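You operate a simulated robot arm through the tools that you are given. There is no shell and no other tool. Be economical: measure what you need, move in short steps, check, and stop when the job is done.

You run a simulated robot arm. Do the job below in one go: nothing can be reset, and whatever is moved stays where it is left.

TASK
Put things in order on the left side of the green press table. At the end: the grey castor from the left side of the green press table stands where the clear spout pack stood; the gold brass coupling from the left side of the green press table stands where the grey castor stood; the orange tape is on the brown little carton; the clear spout pack stands where the orange tape stood; whatever was shut is shut again. Leave all else as you found it, and nothing knocked over.
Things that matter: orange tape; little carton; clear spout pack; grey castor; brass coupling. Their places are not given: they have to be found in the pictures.

The check looks at the end state, three seconds after you hand in, the way a careful person would. Anything else that was tipped, shoved, dropped, spilled or broken makes it a failure.

THE ROBOT
A 7-joint arm with a two-finger parallel gripper, fixed in place. Base frame: the origin is at the foot of the arm, x ahead of it, y to its left, z up; the work surface is at about z = 0. Lengths are in m, angles in degrees, forces in N, time in s.
With the tool pointing down near the work surface it reaches from about 0.22 to 0.58 m from the base axis. Its first joint turns from -66.0 to 66.0 degrees. Payload 2.5 kg.
Tool frame: the origin (TCP) lies between the finger pads and is the grasp point; the fingertips stand 0.023 m ahead of it; z points along the fingers, y is the line along which they close. The gripper opens to 0.094 m. The fingers are 0.038 m wide and 0.01 m thick; the gripper's body (0.054 by 0.096 m) begins 0.039 m behind the TCP.
Orientation is that of the tool frame in the base frame, as a unit quaternion [w, x, y, z]. With the fingers straight down and closing along the base's y, the tool's x points along the base's -x, its y along +y and its z along -z.

THE INTERFACE
- The arm moves only by the tool arm_command. Its argument "motion" is a list of rows, each a list of 7 numbers: the opening, from 0 (shut) to 1 (fully open), then the shift along the base's x, y, z in units of 25 mm (1.0 is 25 mm), then the turn, a rotation vector about the base's x, y, z in units of 6 degrees (1.0 is 6 degrees). In form: [[jaw, dx, dy, dz, rx, ry, rz], ...]. A call has 1 to 8 rows; each row shifts and turns the commanded pose from where the row before left it. A call with a number of a shift or a turn outside -1 to 1 is refused whole. A row lasts 0.2 s, in which the tool goes at most 0.05 m and 8.6 degrees; a call with a longer step from one row to the next is refused whole, and so is a gripper value outside its range. A pose out of reach is approached as far as the arm can. The call stops where the force on the tool passes 40 N (or 10 N more than at its start, if that is more) or the arm is blocked; 0.2 s more then pass. The fingers move at their own pace (about 0.108 m/s each) and stop on an object; they squeeze with about 29 N. The grip force told is the motor's: it shows also when the fingers shut on nothing. Time passes only in rows, and 0.2 s behind the last, so rows that do not move let the fingers close. It gives the time, the measured TCP pose, the force on the tool (base axes), the opening and the grip force at its end, in the units of the frame above (readings bear some noise), and new pictures: "views" is both (left out), scene, wrist or none.
- Cameras (640 x 400 px; columns grow to the right, rows downward): "scene" is fixed at [0.1296, -0.4151, 0.5478]; the picture's right is [0.75, -0.66, 0.00], its down [-0.35, -0.39, -0.85] and it looks along [0.56, 0.64, -0.53] (base axes); focal length 350 px, centre (320, 200). "wrist" rides on the gripper at [-0.039, 0, -0.044] in the tool frame; the picture's right is [0.00, -1.00, 0.00], its down [0.97, 0.00, -0.24] and it looks along [0.24, 0.00, 0.97] (tool axes); focal length 218 px, centre (320, 200).
- point_at(camera, pixels): for up to 12 pixels [column, row] of the newest picture of that camera ("zoom" is the newest enlarged one), the place [x, y, z] in the base frame of the surface seen there, good to about 0.003 m. It takes no simulated time.
- enlarge(camera, box): a new picture of the part [left, top, right, bottom] of that camera's present view, enlarged. It takes no simulated time.
- sign_off(): hands the job in; it is judged then, once.

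Go step by step. Measure first, check grasps and placings, and put right what went wrong. The budget is 80 turns and 120 pictures, counting those below and the enlarged ones. Unless the task says otherwise, let go and move clear before handing in, and close with one line.

The tools are called after "Emit:" as a command line: name --pt "numbers of a row" for each row, then --argument value for the rest, lists and objects as JSON in quotes. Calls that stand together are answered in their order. arm_command: Moves the arm, as the interface text tells. Its arguments: {"type":"object","properties":{"motion":{"type":"array","items":{"type":"array","items":{"type":"number"}}},"views":{"type":"string","enum":["both","scene","wrist","none"]}},"required":["motion"]} The other tools are called the same way: point_at (camera, pixels) gives the place of the surface under pixels of a picture; enlarge (camera, box) takes an enlarged picture of a part of a camera's view; sign_off () hands the job in.

At the start:

```text
t: 0.0
position: [0.397, 0.0666, 0.3432]
tcp_rot: [0.0, -0.001, 1.0, 0.0]
contact_force: [0.4, 0.0, 0.6]
grip_width: 0.0938
grip_force: 0.0
```

scene: 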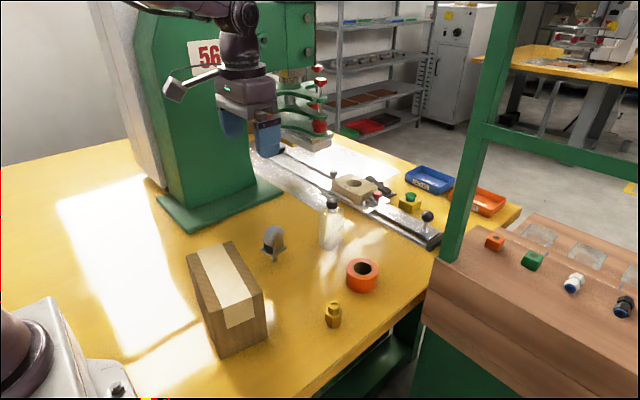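
wrist: 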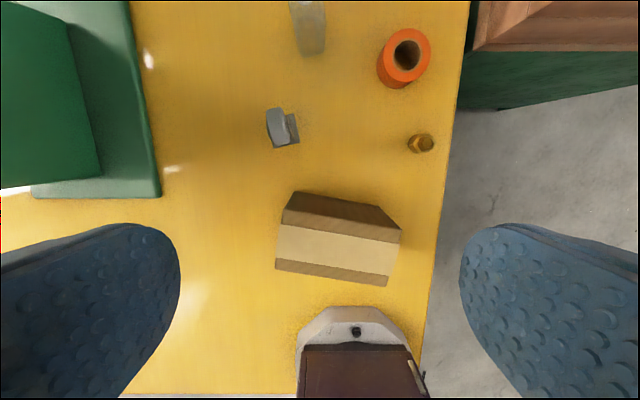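

The scene shows the carton (about 228,300), castor (273,240), spout pack (332,225), tape (362,275) and brass coupling (333,314). I'll enlarge that area and measure.

Emit:
enlarge --camera "scene" --box '[170, 180, 410, 360]'

Emit:
enlarge --camera "wrist" --box '[240, 0, 480, 150]'

Emit:
point_at --camera "scene" --pixels '[[332, 203], [330, 225], [330, 245], [273, 230], [275, 255], [362, 262], [350, 275], [362, 290], [375, 268], [333, 305], [333, 325], [240, 300]]'

Emit:
point_at --camera "wrist" --pixels '[[275, 268], [388, 285], [401, 233], [283, 222], [299, 191], [380, 207], [420, 143], [280, 128], [292, 130], [407, 35], [315, 40], [404, 80]]'

```text
2.22 times, centred on (290, 270) of scene
```

zoom: 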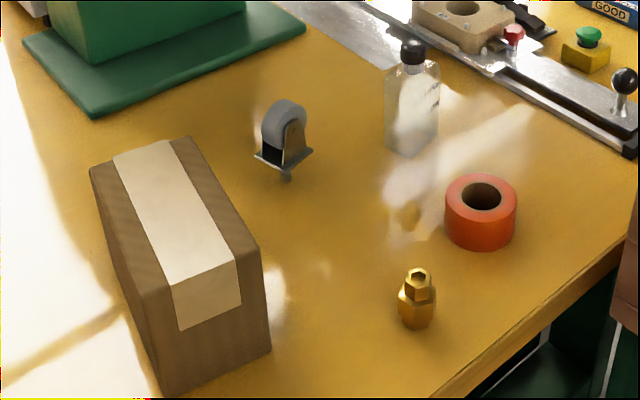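

```text
2.67 times, centred on (360, 75) of wrist
```

zoom: 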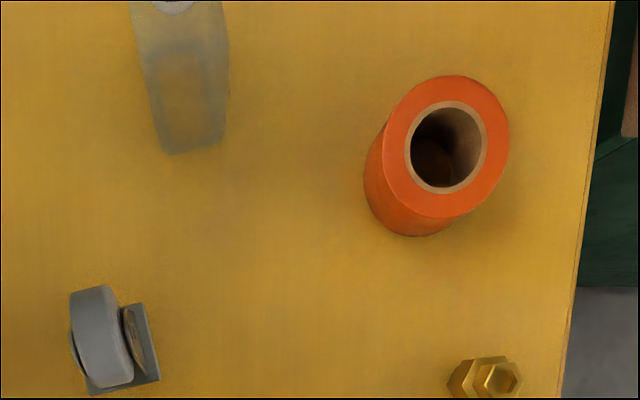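

```text
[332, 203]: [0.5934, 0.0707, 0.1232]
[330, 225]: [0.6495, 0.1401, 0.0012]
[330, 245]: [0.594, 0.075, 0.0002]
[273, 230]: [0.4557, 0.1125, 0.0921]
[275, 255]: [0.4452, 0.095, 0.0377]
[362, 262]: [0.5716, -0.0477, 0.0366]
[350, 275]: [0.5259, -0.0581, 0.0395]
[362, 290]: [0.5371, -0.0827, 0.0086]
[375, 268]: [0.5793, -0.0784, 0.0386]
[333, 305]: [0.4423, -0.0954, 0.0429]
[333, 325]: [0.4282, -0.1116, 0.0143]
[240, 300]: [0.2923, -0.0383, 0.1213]
```

```text
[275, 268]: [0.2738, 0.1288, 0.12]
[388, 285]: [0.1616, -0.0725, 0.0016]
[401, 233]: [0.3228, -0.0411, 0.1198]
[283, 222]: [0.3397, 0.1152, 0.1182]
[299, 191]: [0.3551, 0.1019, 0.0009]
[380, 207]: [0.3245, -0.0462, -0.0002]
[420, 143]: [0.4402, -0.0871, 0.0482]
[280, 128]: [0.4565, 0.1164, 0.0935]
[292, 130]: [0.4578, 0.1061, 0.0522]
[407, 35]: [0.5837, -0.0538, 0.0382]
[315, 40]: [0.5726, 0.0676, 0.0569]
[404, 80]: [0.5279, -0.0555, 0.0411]
```

The layout is clear: carton top at about z=0.12, tape top at about z=0.039, bottle cap near (0.593, 0.071). I'll move forward for a view from overhead.

Emit:
arm_command --pt "1 1 -0.6 0 0 0 0" --pt "1 1 -0.6 0 0 0 0" --pt "1 1 -0.6 0 0 0 0" --pt "1 1 -0.6 0 0 0 0" --pt "1 1 0 0 0 0 0" --pt "1 0 0 0 0 0 0" --views "wrist"

```text
t: 1.4
position: [0.5221, 0.0061, 0.3418]
tcp_rot: [0.0, -0.001, 1.0, 0.0]
contact_force: [-1.0, 0.3, 0.1]
grip_width: 0.094
grip_force: 0.0
```

wrist: 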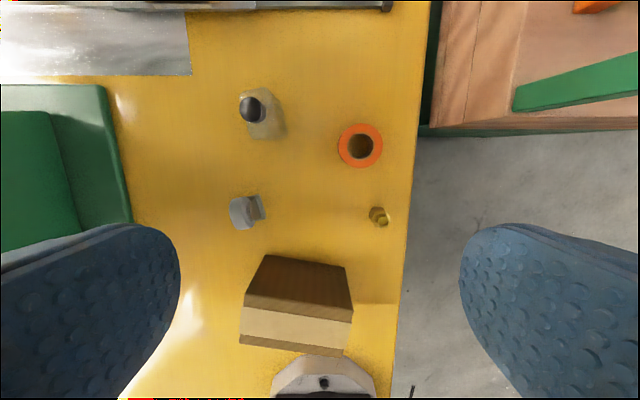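

Now everything is seen from above: bottle (258,113), tape (360,146), castor (246,211), coupling (380,216). I'll enlarge and measure.

Emit:
enlarge --camera "wrist" --box '[220, 80, 412, 240]'

Emit:
point_at --camera "wrist" --pixels '[[253, 109], [340, 146], [381, 146], [360, 126], [360, 166], [360, 146], [240, 345], [342, 355], [353, 310], [244, 306], [380, 213], [242, 212]]'

```text
2.50 times, centred on (316, 160) of wrist
```

zoom: 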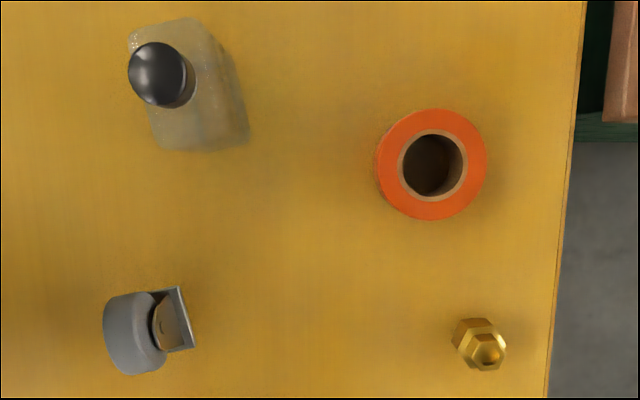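

```text
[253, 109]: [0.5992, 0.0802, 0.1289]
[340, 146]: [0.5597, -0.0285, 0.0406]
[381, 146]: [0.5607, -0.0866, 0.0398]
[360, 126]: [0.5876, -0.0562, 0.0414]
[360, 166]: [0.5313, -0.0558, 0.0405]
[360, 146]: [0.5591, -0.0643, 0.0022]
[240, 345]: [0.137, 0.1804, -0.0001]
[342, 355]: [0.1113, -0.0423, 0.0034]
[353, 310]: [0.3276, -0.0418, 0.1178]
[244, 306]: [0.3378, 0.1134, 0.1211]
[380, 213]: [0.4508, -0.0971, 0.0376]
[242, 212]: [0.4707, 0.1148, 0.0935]
```

Tape centre is (0.560, -0.057), OD 0.058, height 0.040. The castor seems to sit on a stem, so I'll look closer at it and the pack.

Emit:
enlarge --camera "scene" --box '[250, 215, 306, 270]'

Emit:
enlarge --camera "scene" --box '[305, 185, 361, 255]'

Emit:
enlarge --camera "scene" --box '[315, 290, 355, 335]'

Emit:
point_at --camera "scene" --pixels '[[275, 262], [276, 258], [263, 249], [290, 250], [278, 240], [268, 240], [332, 208], [320, 244], [342, 244], [334, 249], [325, 320], [341, 321]]'

```text
7.27 times, centred on (278, 242) of scene
```

zoom: 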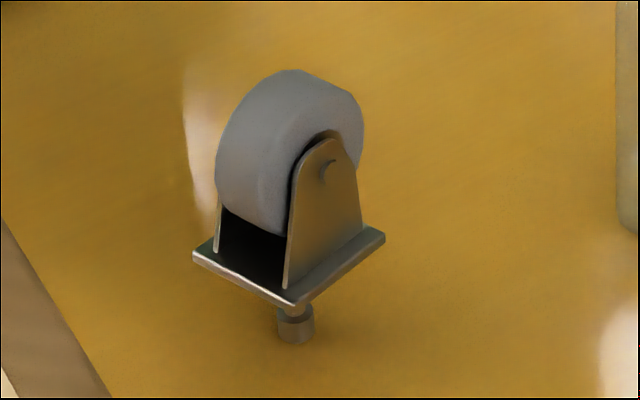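

```text
5.71 times, centred on (333, 220) of scene
```

zoom: 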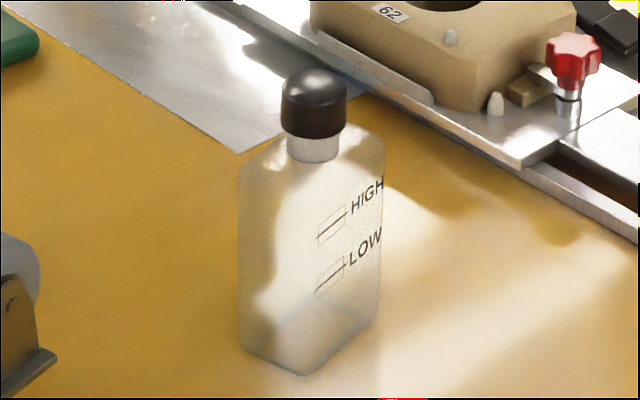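

```text
8.89 times, centred on (335, 312) of scene
```

zoom: 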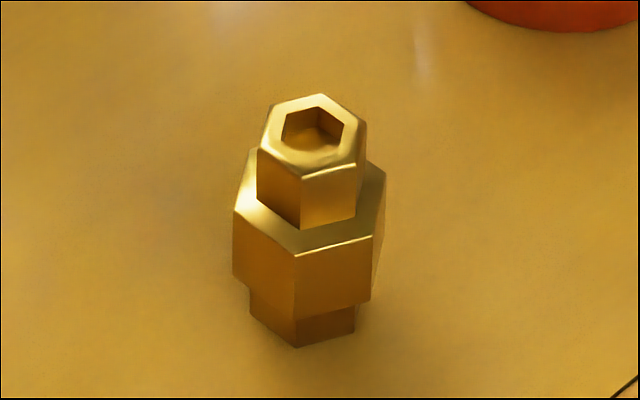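

```text
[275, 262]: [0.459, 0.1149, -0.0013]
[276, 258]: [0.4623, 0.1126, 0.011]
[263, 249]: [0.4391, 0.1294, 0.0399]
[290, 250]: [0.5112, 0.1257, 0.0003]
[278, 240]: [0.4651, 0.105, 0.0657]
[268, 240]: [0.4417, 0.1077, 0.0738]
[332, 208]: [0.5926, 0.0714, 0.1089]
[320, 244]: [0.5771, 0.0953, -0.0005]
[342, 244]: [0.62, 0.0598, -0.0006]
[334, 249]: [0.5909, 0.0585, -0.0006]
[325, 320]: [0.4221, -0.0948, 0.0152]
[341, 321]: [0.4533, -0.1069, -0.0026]
```

Tape is at (0.560, -0.057) and the carton's centre is near (0.298, 0.040), top at z≈0.12. I'll measure the bottle base corners and start descending over the tape.

Emit:
point_at --camera "scene" --pixels '[[319, 247], [330, 251], [344, 242], [331, 220], [276, 264], [290, 246], [276, 256], [262, 248], [266, 232], [276, 226]]'

Emit:
arm_command --pt "1 0.38 -0.63 -1 0 0 0" --pt "1 0.38 -0.63 -1 0 0 0" --pt "1 0.38 -0.63 -1 0 0 0" --pt "1 0.38 -0.63 -1 0 0 0" --pt "1 0 0 -1 0 0 0" --pt "1 0 0 -1 0 0 0" --pt "1 0 0 -1 0 0 0" --pt "1 0 0 -1 0 0 0" --views "wrist"

```text
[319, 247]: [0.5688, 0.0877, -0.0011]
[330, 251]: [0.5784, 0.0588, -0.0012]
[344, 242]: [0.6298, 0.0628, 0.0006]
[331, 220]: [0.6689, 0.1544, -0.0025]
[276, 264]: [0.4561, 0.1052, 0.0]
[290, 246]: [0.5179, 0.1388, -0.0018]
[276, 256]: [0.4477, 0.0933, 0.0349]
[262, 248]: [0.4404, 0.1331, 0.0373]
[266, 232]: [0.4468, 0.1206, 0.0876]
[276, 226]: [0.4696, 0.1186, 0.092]
```

```text
t: 3.2
position: [0.5606, -0.059, 0.1423]
tcp_rot: [0.0, 0.0, 1.0, 0.0]
contact_force: [0.1, -0.6, 0.3]
grip_width: 0.094
grip_force: 0.1
```

wrist: 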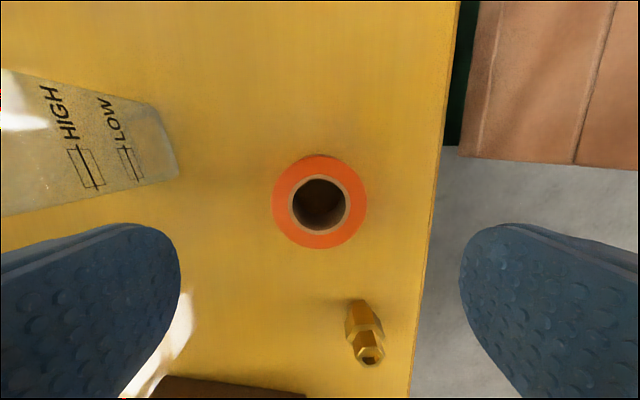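

The tape is centred under the gripper. I'll descend to z≈0.028 and close.

Emit:
arm_command --pt "1 0 0.05 -1 0 0 0" --pt "1 0 0 -1 0 0 0" --pt "1 0 0 -1 0 0 0" --pt "1 0 0 -1 0 0 0" --pt "1 0 0 -0.57 0 0 0" --pt "0.3 0 0 0 0 0 0" --pt "0.3 0 0 0 0 0 0" --pt "0.3 0 0 0 0 0 0" --views "wrist"

```text
t: 5.0
position: [0.5613, -0.0573, 0.0287]
tcp_rot: [0.0, 0.0, 1.0, 0.0]
contact_force: [0.2, 0.3, -0.3]
grip_width: 0.066
grip_force: 29.0
```

wrist: 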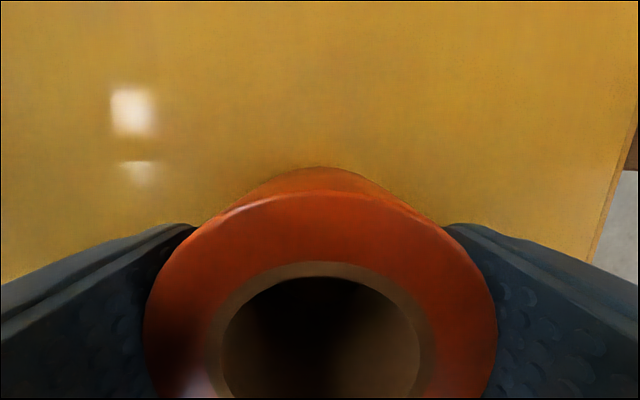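

The tape is gripped (0.066 m wide). I'll lift it straight up.

Emit:
arm_command --pt "0.3 0 0 0.5 0 0 0" --pt "0.3 0 0 1 0 0 0" --pt "0.3 0 0 1 0 0 0" --pt "0.3 0 0 1 0 0 0" --pt "0.3 0 0 1 0 0 0" --pt "0.3 0 0 1 0 0 0" --pt "0.3 0 0 1 0 0 0" --pt "0.3 0 0 1 0 0 0" --views "none"

Emit:
arm_command --pt "0.3 -1 0.37 0 0 0 0" --pt "0.3 -1 0.37 0 0 0 0" --pt "0.3 -1 0.37 0 0 0 0" --pt "0.3 -1 0.37 0 0 0 0" --pt "0.3 -1 0.37 0 0 0 0" --pt "0.3 -1 0.37 0 0 0 0" --pt "0.3 -1 0.37 0 0 0 0" --pt "0.3 -1 0.37 0 0 0 0" --views "both"

```text
t: 6.8
position: [0.5607, -0.0571, 0.2173]
tcp_rot: [0.0, 0.0, 1.0, -0.001]
contact_force: [-0.8, 0.2, -0.1]
grip_width: 0.066
grip_force: 29.2
```

```text
t: 8.6
position: [0.36, 0.0172, 0.2185]
tcp_rot: [0.0, 0.0, 1.0, 0.001]
contact_force: [-0.4, -0.2, -1.3]
grip_width: 0.0662
grip_force: 29.6
```

scene: 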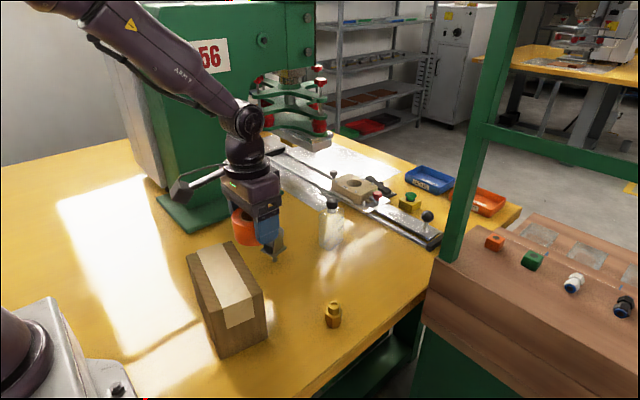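
wrist: 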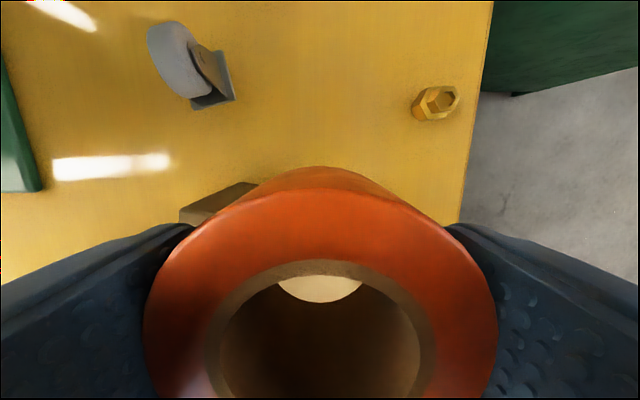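

Tape is held and the carton top is visible in the scene. I'll re-measure its corners.

Emit:
enlarge --camera "scene" --box '[170, 225, 290, 365]'

Emit:
point_at --camera "scene" --pixels '[[189, 256], [232, 243], [261, 291], [217, 306], [224, 273], [240, 293]]'

```text
2.86 times, centred on (230, 295) of scene
```

zoom: 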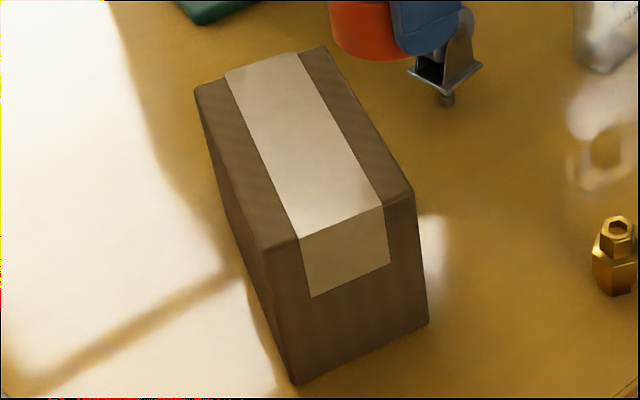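

```text
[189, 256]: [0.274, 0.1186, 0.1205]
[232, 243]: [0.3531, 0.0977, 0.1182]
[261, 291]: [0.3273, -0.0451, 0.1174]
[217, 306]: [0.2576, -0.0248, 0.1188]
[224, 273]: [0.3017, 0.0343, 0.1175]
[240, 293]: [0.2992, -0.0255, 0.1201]
```

Carton top centre is about (0.302, 0.037) at z≈0.119. I'll move over it and lower to z≈0.149.

Emit:
arm_command --pt "0.3 -0.78 0.27 0 0 0 0" --pt "0.3 -0.77 0.27 0 0 0 0" --pt "0.3 -0.77 0.27 0 0 0 0" --pt "0.3 0 0 -1 0 0 0" --pt "0.3 0 0 -1 0 0 0" --pt "0.3 0 0 -0.75 0 0 0" --pt "0.3 0 0 0 0 0 0" --views "scene"

```text
t: 10.2
position: [0.3025, 0.038, 0.1476]
tcp_rot: [0.0, 0.0, 1.0, -0.001]
contact_force: [-9.1, -1.0, 31.0]
grip_width: 0.0658
grip_force: 29.2
```

scene: 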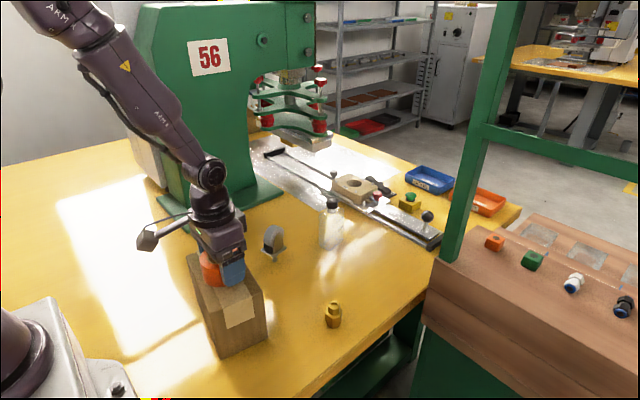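

Contact is felt (31 N up), so the tape is on the carton. I'll ease up a hair, open and retreat upward.

Emit:
arm_command --pt "0.3 0 0 0.06 0 0 0" --pt "0.75 0 0 0 0 0 0" --pt "0.9 0 0 0 0 0 0" --pt "0.9 0 0 1 0 0 0" --pt "0.9 0 0 1 0 0 0" --pt "0.9 0 0 1 0 0 0" --pt "0.9 0 0 1 0 0 0" --pt "0.9 1 0 0 0 0 0" --views "both"

```text
t: 12.0
position: [0.3274, 0.0387, 0.2484]
tcp_rot: [-0.001, 0.0, 1.0, 0.001]
contact_force: [-0.1, -0.7, -1.2]
grip_width: 0.0846
grip_force: 0.1
```

scene: 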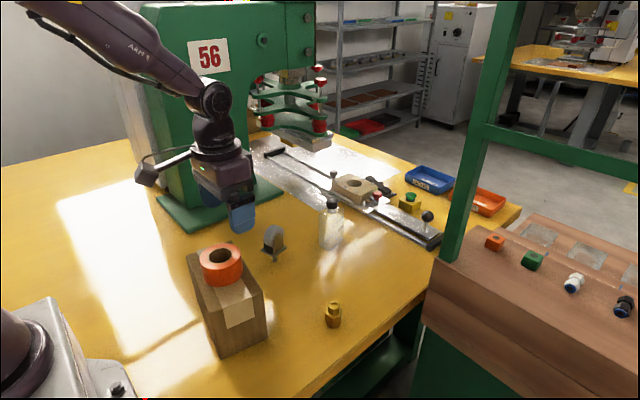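
wrist: 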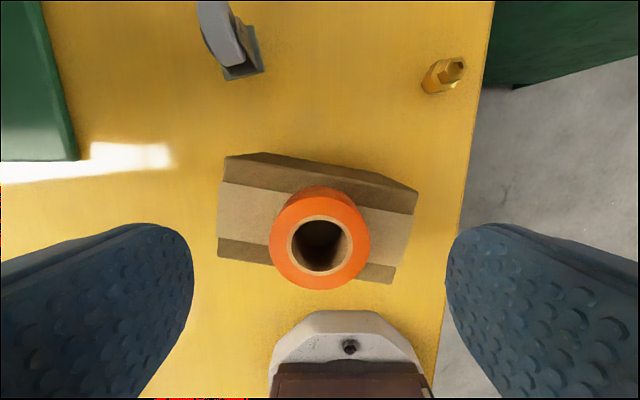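

The tape sits well centred on the carton. Next I'll approach above the bottle for an orientation view.

Emit:
arm_command --pt "0.9 1 0.18 0 0 0 0" --pt "0.9 1 0.18 0 0 0 0" --pt "0.9 1 0.18 0 0 0 0" --pt "0.9 1 0.18 0 0 0 0" --pt "0.9 1 0.18 0 0 0 0" --pt "0.9 1 0.18 0 0 0 0" --pt "0.9 1 0.18 0 0 0 0" --pt "0.9 1 0.18 0 0 0 0" --views "wrist"

Emit:
enlarge --camera "wrist" --box '[240, 50, 400, 200]'

```text
t: 13.8
position: [0.5277, 0.0749, 0.2499]
tcp_rot: [0.0, 0.0, 1.0, -0.001]
contact_force: [0.5, -0.4, -0.1]
grip_width: 0.0849
grip_force: 0.1
```

wrist: 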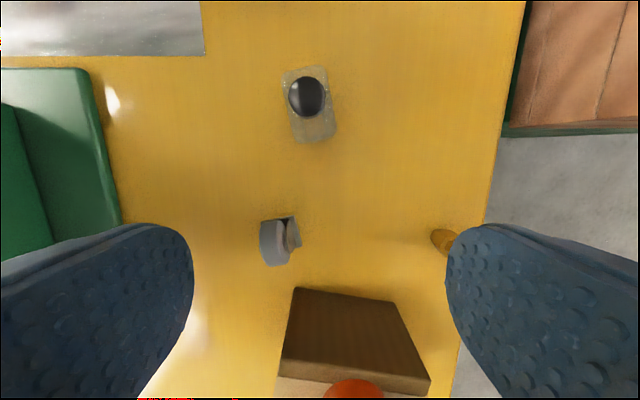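

```text
2.67 times, centred on (320, 125) of wrist
```

zoom: 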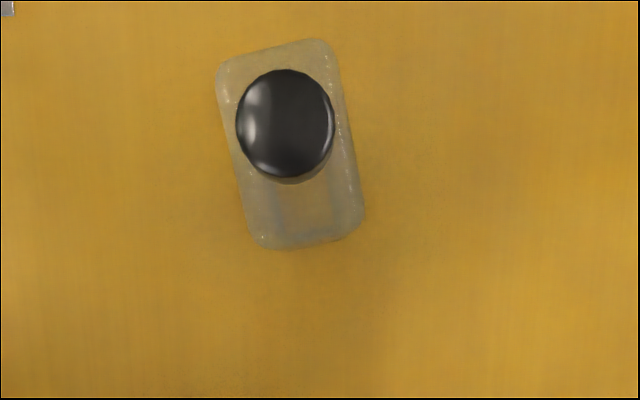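

The bottle is turned about +12° about z, with its narrow side along the closing axis. I'll measure the cap and shoulder.

Emit:
point_at --camera "zoom" --pixels '[[285, 125], [240, 125], [331, 125], [285, 75], [285, 172], [290, 230], [250, 200], [350, 190], [228, 70], [318, 45], [258, 240], [358, 215]]'

```text
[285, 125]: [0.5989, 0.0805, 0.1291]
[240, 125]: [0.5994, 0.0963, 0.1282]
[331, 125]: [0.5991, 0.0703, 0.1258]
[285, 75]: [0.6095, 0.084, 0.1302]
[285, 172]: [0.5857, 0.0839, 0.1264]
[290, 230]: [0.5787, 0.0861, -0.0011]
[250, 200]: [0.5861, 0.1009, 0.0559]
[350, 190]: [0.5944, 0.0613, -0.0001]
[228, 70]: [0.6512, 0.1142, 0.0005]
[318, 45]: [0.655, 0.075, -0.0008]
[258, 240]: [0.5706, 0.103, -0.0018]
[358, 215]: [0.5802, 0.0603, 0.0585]
```

The bottle axis is at about (0.598, 0.081), cap top 0.13. I'll rotate +12°, move over it and come down to z≈0.15 to test reach.

Emit:
arm_command --pt "0.9 0.9 0.08 0 0 0 0.7" --pt "0.9 0.9 0.08 0 0 0 0.7" --pt "0.9 0.9 0.06 0 0 0 0.6" --pt "0.9 0 0 -1 0 0 0" --pt "0.9 0 0 -0.6 0 0 0" --pt "0.9 0 0 0 0 0 0" --views "both"

```text
t: 15.2
position: [0.5821, 0.0784, 0.2062]
tcp_rot: [0.0, -0.105, 0.995, 0.0]
contact_force: [-0.2, -0.9, -0.4]
grip_width: 0.0846
grip_force: 0.0
out of reach, approached as far as the arm can: row 3
```

scene: 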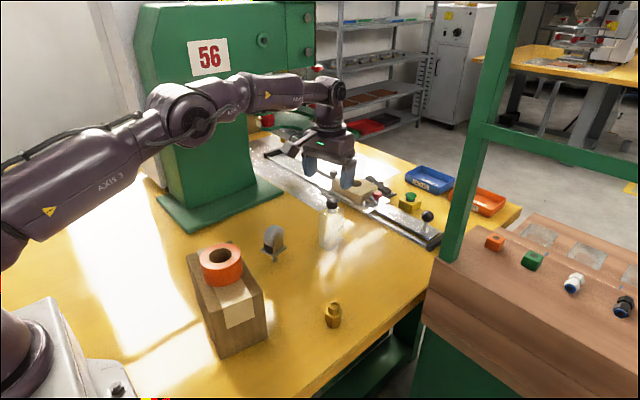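
wrist: 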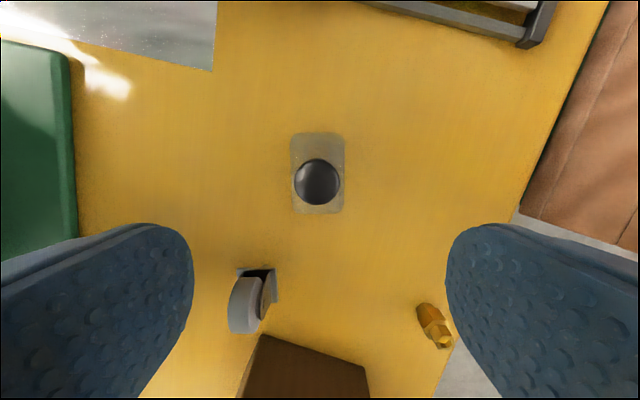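

Alignment is right. I'll try +12 mm further forward while lowering to z≈0.15.

Emit:
arm_command --pt "0.9 0 0 -1 0 0 0" --pt "0.9 0.5 0.12 -0.6 0 0 0" --pt "0.9 0 0 0 0 0 0" --views "wrist"

```text
t: 16.0
position: [0.5944, 0.0817, 0.1656]
tcp_rot: [0.0, -0.105, 0.994, 0.001]
contact_force: [-0.1, 0.0, 0.9]
grip_width: 0.0845
grip_force: 0.0
```

wrist: 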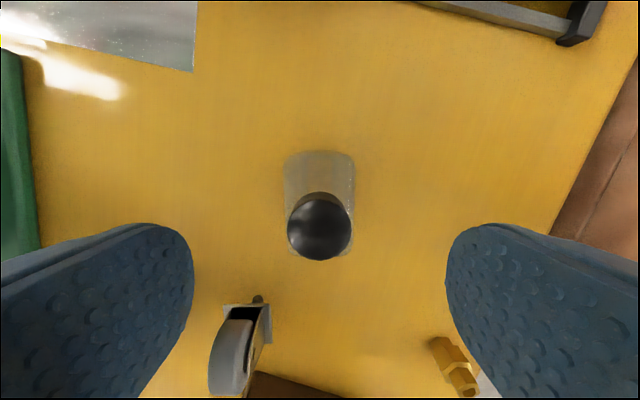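

It's reachable and centred (cap at column 320). I'll lower to z≈0.098 keeping the jaws open.

Emit:
arm_command --pt "0.9 0 0 -0.9 0 0 0" --pt "0.9 0 0 -0.9 0 0 0" --pt "0.9 0 0 -0.9 0 0 0" --pt "0.9 0 0 0 0 0 0" --views "both"

```text
t: 17.0
position: [0.595, 0.0818, 0.0987]
tcp_rot: [0.0, -0.104, 0.995, 0.0]
contact_force: [0.6, -0.7, -0.5]
grip_width: 0.0847
grip_force: 0.1
```

scene: 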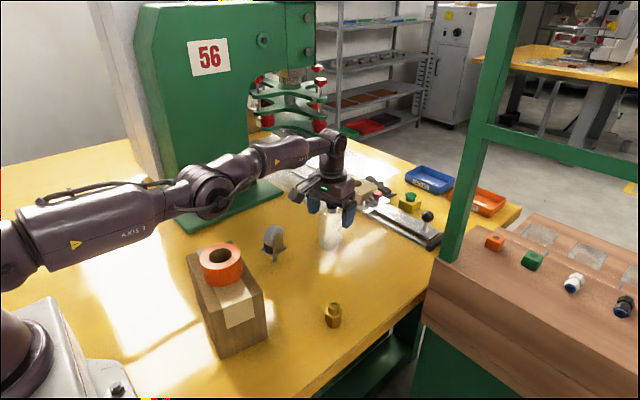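
wrist: 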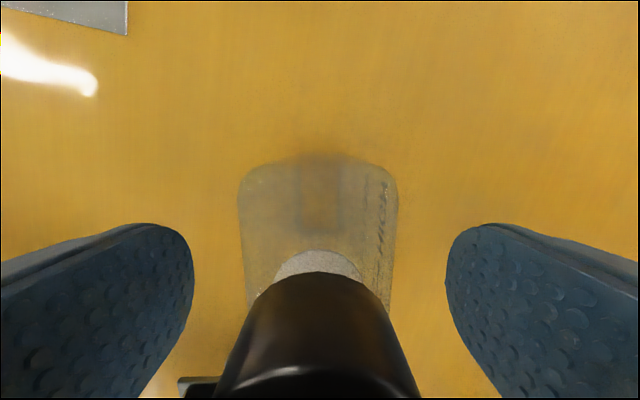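

No contact and well positioned. I'll close slowly on the body.

Emit:
arm_command --pt "0.6 0 0 0 0 0 0" --pt "0.45 0 0 0 0 0 0" --pt "0.38 0 0 0 0 0 0" --pt "0.3 0 0 0 0 0 0" --pt "0.2 0 0 0 0 0 0" --pt "0.2 0 0 0 0 0 0" --views "wrist"

```text
t: 18.4
position: [0.5957, 0.082, 0.0992]
tcp_rot: [0.0, -0.105, 0.995, 0.0]
contact_force: [-0.4, 0.0, -0.8]
grip_width: 0.0394
grip_force: 29.3
```

wrist: 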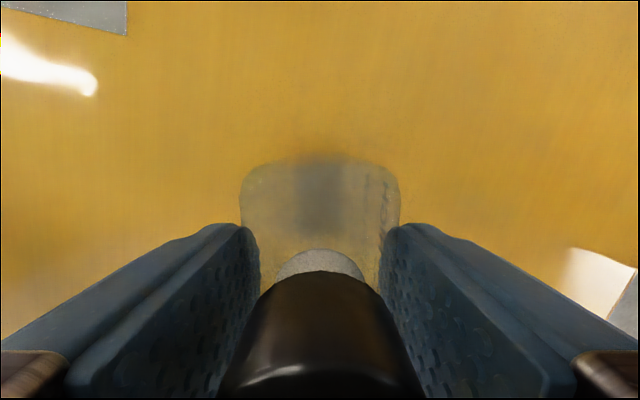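

The bottle is gripped (0.039 m). I'll lift 5 cm and carry it to the tape's old place.

Emit:
arm_command --pt "0.2 0 0 0.4 0 0 0" --pt "0.2 0 0 0.8 0 0 0" --pt "0.2 0 0 0.8 0 0 0" --pt "0.2 -0.3 -0.9 0 0 0 0" --pt "0.2 -0.3 -0.9 0 0 0 0" --pt "0.2 -0.3 -0.9 0 0 0 0" --pt "0.2 -0.3 -0.9 0 0 0 0" --pt "0.2 -0.2 -0.9 0 0 0 0" --views "both"

```text
t: 20.2
position: [0.6006, -0.0306, 0.1513]
tcp_rot: [-0.002, -0.105, 0.994, 0.0]
contact_force: [-0.5, -0.1, -0.4]
grip_width: 0.0393
grip_force: 29.4
out of reach, approached as far as the arm can: row 4, 5, 6, 7, 8
```

scene: 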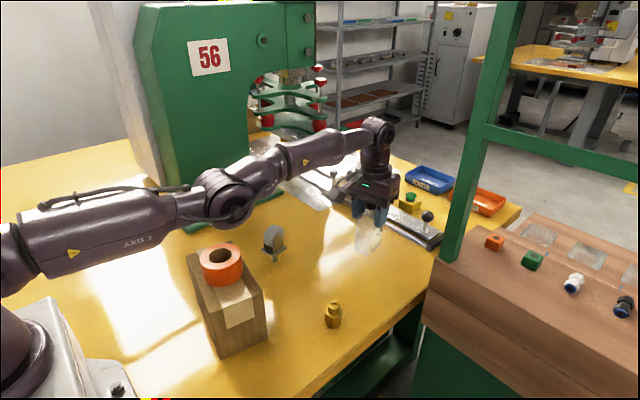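
wrist: 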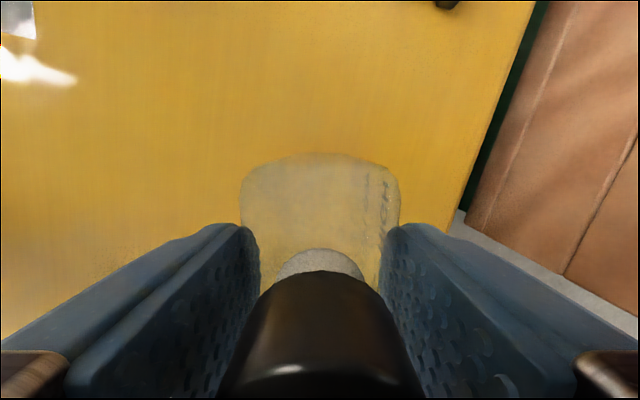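

The path was limited by reach and it's now at (0.601, -0.031). I'll bring it back in toward (0.558, -0.0575).

Emit:
arm_command --pt "0.2 -0.6 -0.3 0 0 0 0" --pt "0.2 -0.6 -0.4 0 0 0 0" --pt "0.2 -0.5 -0.38 0 0 0 0" --pt "0.2 0 0 0 0 0 0" --views "none"

```text
t: 21.2
position: [0.5976, -0.0603, 0.1522]
tcp_rot: [0.0, -0.105, 0.994, -0.001]
contact_force: [0.4, 0.7, -0.5]
grip_width: 0.0394
grip_force: 29.7
out of reach, approached as far as the arm can: row 1, 2, 3
```

The arm seems stuck at full stretch (r≈0.60) while the inward commands weren't followed. I'll try a small downward step, which frees reach, and read the pose.

Emit:
arm_command --pt "0.2 0 0 -0.5 0 0 0" --pt "0.2 0 0 -0.3 0 0 0" --pt "0.2 0 0 0 0 0 0" --views "scene"

```text
t: 22.0
position: [0.5984, -0.0607, 0.1295]
tcp_rot: [0.0, -0.105, 0.995, 0.0]
contact_force: [-1.2, -0.6, -0.9]
grip_width: 0.0394
grip_force: 28.9
```

scene: 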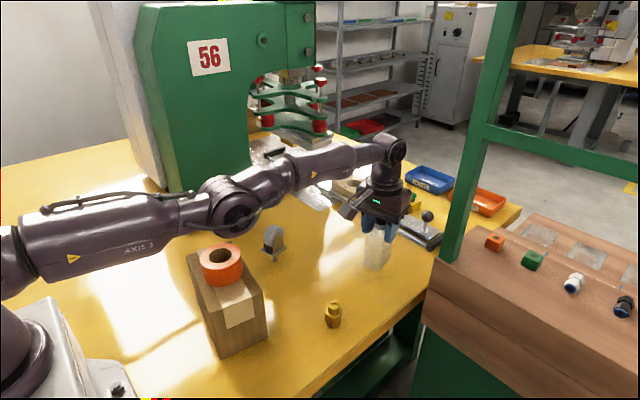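

It's free again and the command was re-based on the actual pose. I'll step inward now.

Emit:
arm_command --pt "0.2 -0.4 0 0 0 0 0" --pt "0.2 -0.4 0 0 0 0 0" --pt "0.2 0 0 0 0 0 0" --views "none"

```text
t: 22.8
position: [0.5981, -0.0603, 0.1308]
tcp_rot: [0.001, -0.104, 0.995, 0.0]
contact_force: [-0.5, -0.8, -1.0]
grip_width: 0.0393
grip_force: 28.8
out of reach, approached as far as the arm can: row 1, 2
```

Still sticky at this height. Reach grows lower down, so I'll lower to z≈0.11 (bottle bottom about 1 cm up) and step inward there.

Emit:
arm_command --pt "0.2 0 0 -0.4 0 0 0" --pt "0.2 0 0 -0.35 0 0 0" --pt "0.2 -0.2 0 0 0 0 0" --pt "0.2 -0.2 0 0 0 0 0" --pt "0.2 0 0 0 0 0 0" --views "none"

```text
t: 24.0
position: [0.5974, -0.0613, 0.1117]
tcp_rot: [0.0, -0.104, 0.995, 0.001]
contact_force: [0.5, -0.3, -0.5]
grip_width: 0.0392
grip_force: 28.5
out of reach, approached as far as the arm can: row 3, 4
```

Inward still refuses at this posture. I'll try turning the tool back in z, which may unlock a wrist or elbow limit, with small inward moves.

Emit:
arm_command --pt "0.2 0 0 0 0 0 -0.7" --pt "0.2 0 0 0 0 0 -0.7" --pt "0.2 0 0 0 0 0 -0.6" --pt "0.2 -0.4 0 0 0 0 0" --pt "0.2 -0.4 0 0 0 0 0" --pt "0.2 0 0 0 0 0 0" --views "scene"

```text
t: 25.4
position: [0.5968, -0.0625, 0.112]
tcp_rot: [0.0, 0.0, 1.0, 0.001]
contact_force: [0.0, 0.7, -0.1]
grip_width: 0.0391
grip_force: 28.5
out of reach, approached as far as the arm can: row 4, 5
```

scene: 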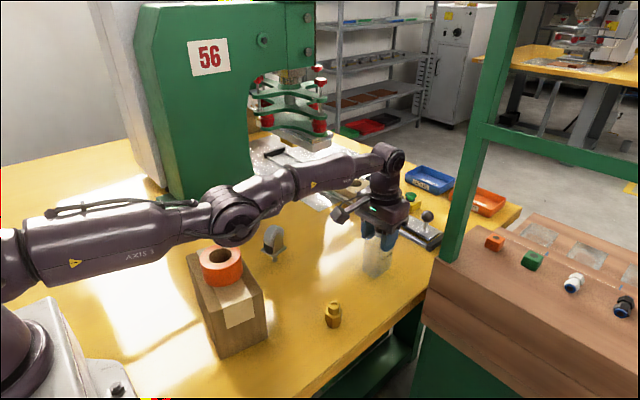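

The arm looks locked dead straight, where inward has no leverage. I'll raise a little and then go down and inward together, to make the elbow flex.

Emit:
arm_command --pt "0.2 0 0 0.8 0 0 0" --pt "0.2 0 0 0.6 0 0 0" --pt "0.2 -0.7 0 -0.7 0 0 0" --pt "0.2 -0.5 0 -0.3 0 0 0" --pt "0.2 0 0 0 0 0 0" --views "none"

```text
t: 26.6
position: [0.5965, -0.0665, 0.1199]
tcp_rot: [-0.002, 0.0, 1.0, 0.001]
contact_force: [-0.3, 0.7, -1.0]
grip_width: 0.0392
grip_force: 28.7
out of reach, approached as far as the arm can: row 3, 4
```

Raising at the same radius was fine, so this may be a joint limit instead. I'll test a small outward step and a small +y step for information.

Emit:
arm_command --pt "0.2 0.3 0 0 0 0 0" --pt "0.2 0 0 0 0 0 0" --views "none"

Emit:
arm_command --pt "0.2 0 1 0 0 0 0" --pt "0.2 0 1 0 0 0 0" --pt "0.2 0 0 0 0 0 0" --views "scene"

```text
t: 27.2
position: [0.5978, -0.065, 0.1209]
tcp_rot: [0.0, 0.0, 1.0, 0.0]
contact_force: [0.2, 0.0, -0.6]
grip_width: 0.0393
grip_force: 28.7
out of reach, approached as far as the arm can: row 1
```

```text
t: 28.0
position: [0.5994, -0.0142, 0.1229]
tcp_rot: [-0.001, 0.0, 1.0, 0.001]
contact_force: [0.6, 0.1, 0.5]
grip_width: 0.0392
grip_force: 29.0
```

scene: 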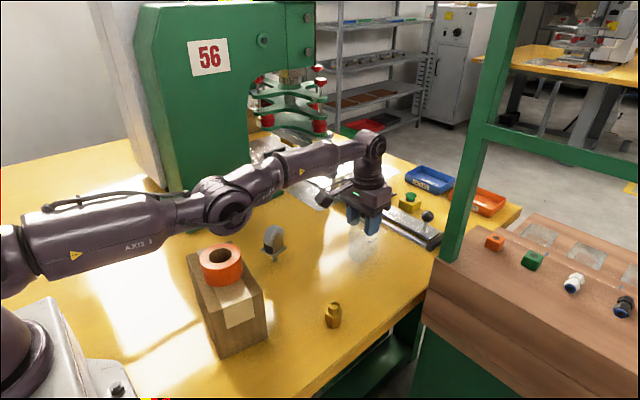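

Outward is blocked too, so it is at full stretch and inward steps don't break out. I'll try a bigger move up and inward together.

Emit:
arm_command --pt "0.2 -0.5 0 1 0 0 0" --pt "0.2 -0.5 0 1 0 0 0" --pt "0.2 -0.8 0 1 0 0 0" --pt "0.2 -0.8 0 1 0 0 0" --pt "0.2 -0.8 0 1 0 0 0" --pt "0.2 -0.8 0 1 0 0 0" --pt "0.2 -0.8 0 0 0 0 0" --pt "0.2 0 0 0 0 0 0" --views "scene"

```text
t: 29.8
position: [0.5848, -0.0167, 0.2843]
tcp_rot: [0.0, 0.0, 1.0, 0.0]
contact_force: [-0.2, 0.3, -0.9]
grip_width: 0.0392
grip_force: 29.3
out of reach, approached as far as the arm can: row 1, 2, 3, 4, 5, 6, 7
```

scene: 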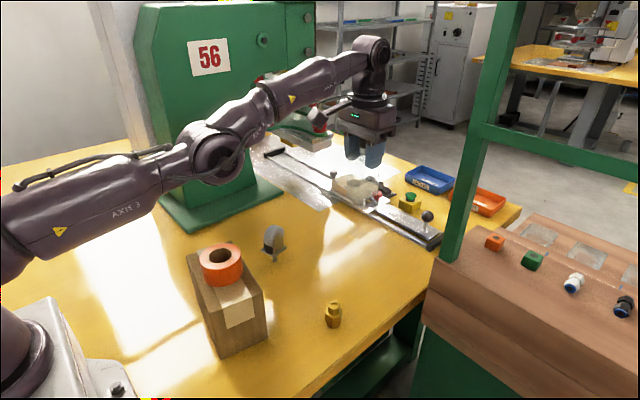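

The elbow now sags below the line (210,160), so it's hyperextended at its limit. I'll push outward to straighten it, then go strongly down with a little inward so it flexes the right way.

Emit:
arm_command --pt "0.2 0.2 0 0 0 0 0" --pt "0.2 0.3 0 0 0 0 0" --pt "0.2 0.5 0 0 0 0 0" --pt "0.2 -0.1 0 -1 0 0 0" --pt "0.2 -0.2 0 -1 0 0 0" --pt "0.2 -0.3 0 -1 0 0 0" --pt "0.2 0 0 0 0 0 0" --views "scene"

```text
t: 31.4
position: [0.5961, -0.0186, 0.2092]
tcp_rot: [0.0, -0.001, 1.0, 0.0]
contact_force: [0.2, -0.9, -0.6]
grip_width: 0.0391
grip_force: 29.1
out of reach, approached as far as the arm can: row 1, 2, 3, 4, 5, 6
```

scene: 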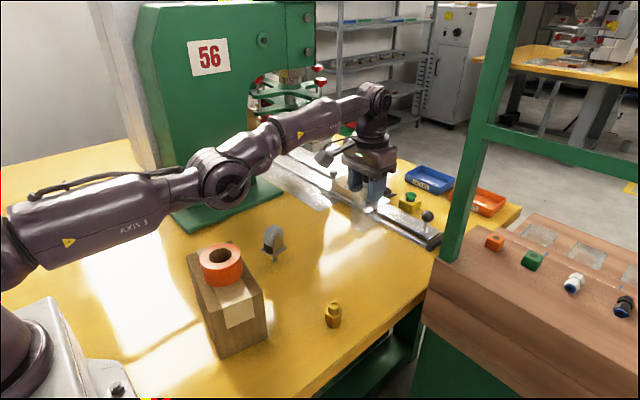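

Comparing elbows at the same height (now (225,175), earlier (190,110)), the arm is on an elbow-low branch, possibly with the wrist pitch limiting. With the bottle safely in the air I'll tilt the fingers slightly outward and see whether that frees it.

Emit:
arm_command --pt "0.2 0 0 0 0 -1 0" --pt "0.2 0 0 0 0 -1 0" --pt "0.2 0 0 0 0 -1 0" --pt "0.2 0 0 0 0 0 0" --views "scene"

```text
t: 32.4
position: [0.6501, -0.0189, 0.2162]
tcp_rot: [0.156, 0.001, 0.988, 0.0]
contact_force: [0.1, -0.2, -0.5]
grip_width: 0.0396
grip_force: 29.5
out of reach, approached as far as the arm can: row 1, 2, 3
```

scene: 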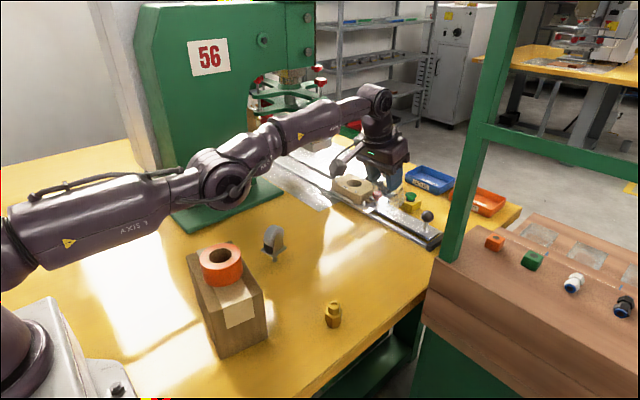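

Only the wrist moved. I'll undo the tilt along the same arc, go up along the limit, then next descend purely vertically, which is how the elbow flexed the first time.

Emit:
arm_command --pt "0.2 -0.68 0 -0.2 0 1 0" --pt "0.2 -0.72 0 -0.1 0 1 0" --pt "0.2 -0.74 0 0 0 1 0" --pt "0.2 0 0 1 0 0 0" --pt "0.2 0 0 1 0 0 0" --pt "0.2 0 0 1 0 0 0" --pt "0.2 0 0 1 0 0 0" --pt "0.2 0 0 0 0 0 0" --views "none"

Emit:
arm_command --pt "0.2 0 0 -1 0 0 0" --pt "0.2 0 0 -1 0 0 0" --pt "0.2 0 0 -1 0 0 0" --pt "0.2 0 0 0 0 0 0" --views "scene"

```text
t: 34.2
position: [0.5783, -0.0196, 0.3043]
tcp_rot: [-0.001, -0.001, 1.0, -0.001]
contact_force: [0.8, 0.4, 0.0]
grip_width: 0.0395
grip_force: 28.7
out of reach, approached as far as the arm can: row 5, 6, 7
```

```text
t: 35.2
position: [0.5785, -0.0187, 0.2289]
tcp_rot: [0.0, 0.0, 1.0, 0.0]
contact_force: [0.4, -0.1, -0.9]
grip_width: 0.0393
grip_force: 28.9
```

scene: 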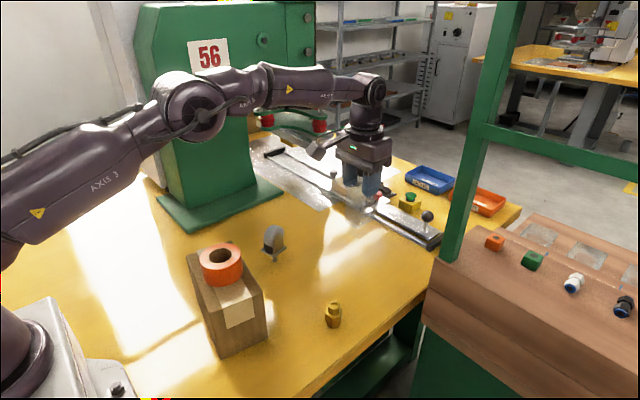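

The elbow is up again and the arm is free. I'll move to (0.558, -0.0575) and lower to z≈0.107.

Emit:
arm_command --pt "0.2 -0.41 -0.75 0 0 0 0" --pt "0.2 -0.41 -0.8 0 0 0 0" --pt "0.2 0 0 -1 0 0 0" --pt "0.2 0 0 -1 0 0 0" --pt "0.2 0 0 -1 0 0 0" --pt "0.2 0 0 -1 0 0 0" --pt "0.2 0 0 -0.87 0 0 0" --pt "0.2 0 0 0 0 0 0" --views "both"

```text
t: 37.0
position: [0.5598, -0.0576, 0.1093]
tcp_rot: [0.0, -0.001, 1.0, 0.0]
contact_force: [-1.2, 0.1, 0.0]
grip_width: 0.0394
grip_force: 29.2
```

scene: 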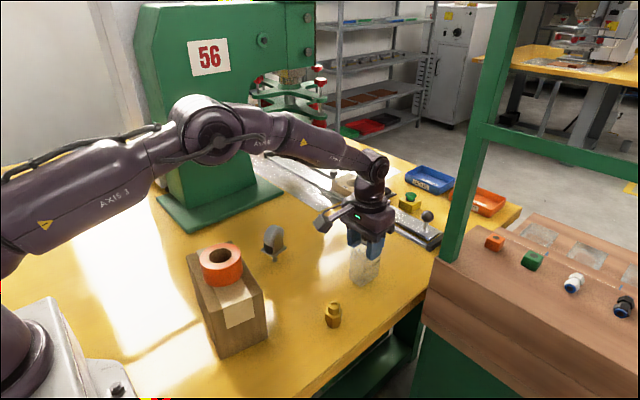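
wrist: 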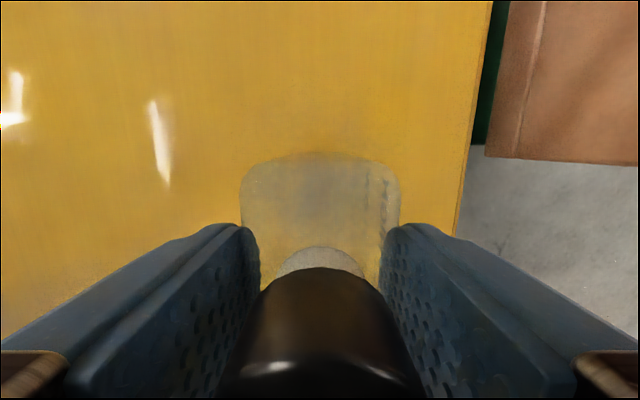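

In position. I'll lower the last centimetre gently.

Emit:
arm_command --pt "0.2 -0.06 0 -0.2 0 0 0" --pt "0.2 0 0 -0.18 0 0 0" --pt "0.2 0 0 -0.04 0 0 0" --pt "0.2 0 0 0 0 0 0" --views "none"

```text
t: 38.0
position: [0.5583, -0.0578, 0.0995]
tcp_rot: [0.002, 0.001, 1.0, 0.0]
contact_force: [-8.7, 1.5, 22.7]
grip_width: 0.0393
grip_force: 28.7
```

The bottle is in contact with the table (23 N). I'll open gradually and rise straight up.

Emit:
arm_command --pt "0.2 0 0 0.03 0 0 0" --pt "0.55 0 0 0 0 0 0" --pt "0.8 0 0 0 0 0 0" --pt "0.8 0 0 0.8 0 0 0" --pt "0.8 0 0 1 0 0 0" --pt "0.8 0 0 1 0 0 0" --pt "0.8 0 0 1 0 0 0" --pt "0.8 -1 0 0 0 0 0" --views "both"

```text
t: 39.8
position: [0.5307, -0.0568, 0.1926]
tcp_rot: [0.0, 0.0, 1.0, 0.0]
contact_force: [-0.6, 0.5, -0.5]
grip_width: 0.0754
grip_force: 0.0
```

scene: 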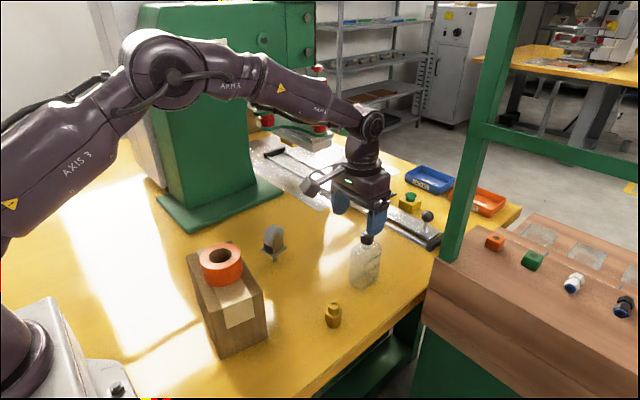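
wrist: 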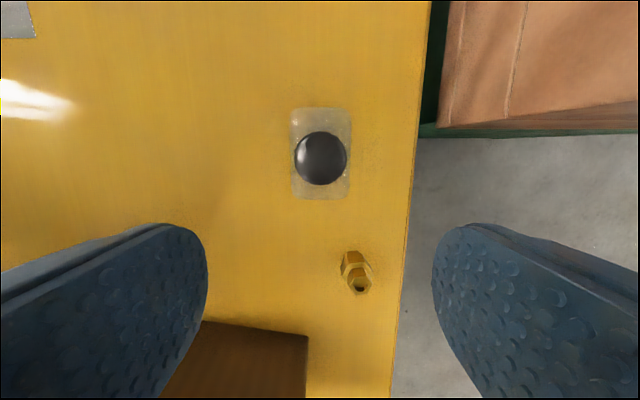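

The bottle stands upright at the tape's old place. Next I'll go over the castor for a close look.

Emit:
arm_command --pt "0.9 -0.6 0.95 0.15 0 0 0" --pt "0.9 -0.6 0.95 0.15 0 0 0" --pt "0.9 -0.6 0.95 0.15 0 0 0" --pt "0.9 -0.6 0.95 0.15 0 0 0" --pt "0.9 -0.6 0.95 0.15 0 0 0" --pt "0.9 -0.6 0.95 0.15 0 0 0" --pt "0.9 -0.6 0.95 0.15 0 0 0" --pt "0.9 0 0 0 0 0 0" --views "wrist"

Emit:
enlarge --camera "wrist" --box '[240, 60, 400, 200]'

Emit:
point_at --camera "scene" --pixels '[[367, 237]]'

```text
t: 41.6
position: [0.4271, 0.1101, 0.2198]
tcp_rot: [0.0, 0.0, 1.0, 0.0]
contact_force: [0.0, 0.6, -1.0]
grip_width: 0.0849
grip_force: 0.0
```

wrist: 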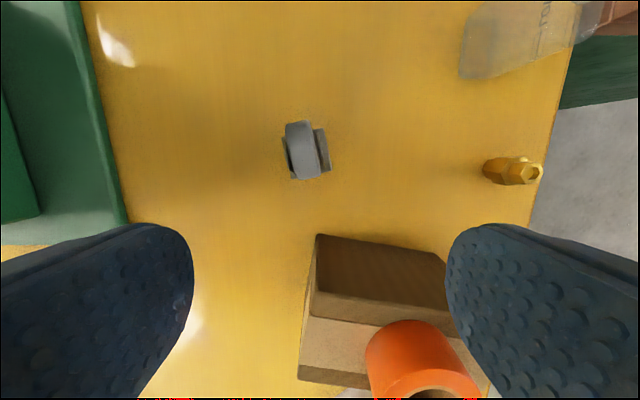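

```text
2.86 times, centred on (320, 130) of wrist
```

zoom: 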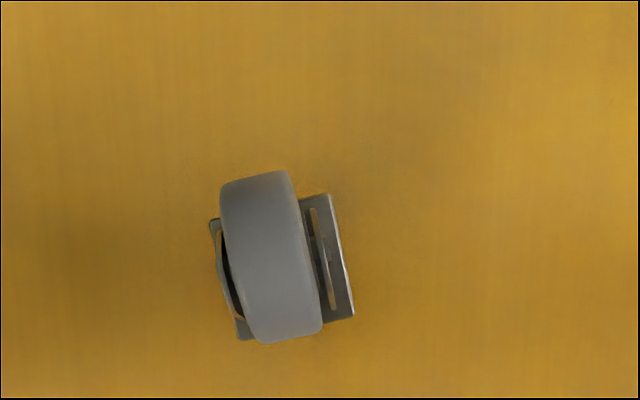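

```text
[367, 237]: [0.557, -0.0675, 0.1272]
```

The castor is turned about +12° like the bottle, with fork plates on both sides of the wheel. I'll measure it in the zoom.

Emit:
point_at --camera "zoom" --pixels '[[270, 255], [325, 200], [348, 312], [243, 335], [214, 224], [227, 255], [295, 255], [322, 255], [255, 175], [285, 337], [340, 255], [335, 200]]'

```text
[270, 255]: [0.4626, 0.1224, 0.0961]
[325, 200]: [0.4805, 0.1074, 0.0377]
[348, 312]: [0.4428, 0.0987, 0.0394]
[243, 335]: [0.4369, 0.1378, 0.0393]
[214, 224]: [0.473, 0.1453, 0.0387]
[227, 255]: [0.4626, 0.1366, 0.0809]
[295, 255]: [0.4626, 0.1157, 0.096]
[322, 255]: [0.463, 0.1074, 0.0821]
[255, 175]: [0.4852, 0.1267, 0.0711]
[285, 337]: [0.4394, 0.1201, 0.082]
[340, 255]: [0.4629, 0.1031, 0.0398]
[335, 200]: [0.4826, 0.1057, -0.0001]
```

Castor centre is (0.460, 0.122), fork about 0.03 wide, plate top z≈0.039. I'll align at +12° and descend to z≈0.10 first.

Emit:
arm_command --pt "0.9 0.66 0.24 0 0 0 0.7" --pt "0.9 0.66 0.24 0 0 0 0.7" --pt "0.9 0 0 0 0 0 0.6" --pt "0.9 0 0 -1 0 0 0" --pt "0.9 0 0 -1 0 0 0" --pt "0.9 0 0 -1 0 0 0" --pt "0.9 0 0 -1 0 0 0" --pt "0.9 0 0 0 0 0 0" --views "wrist"

```text
t: 43.4
position: [0.4616, 0.1229, 0.1184]
tcp_rot: [0.0, -0.104, 0.995, 0.0]
contact_force: [0.4, 0.1, 0.2]
grip_width: 0.0844
grip_force: 0.0
```

wrist: 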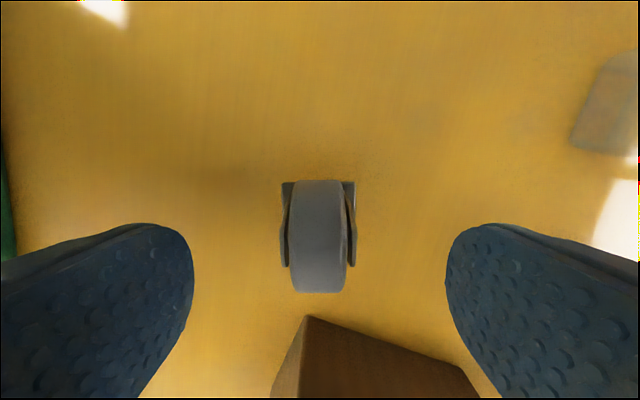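

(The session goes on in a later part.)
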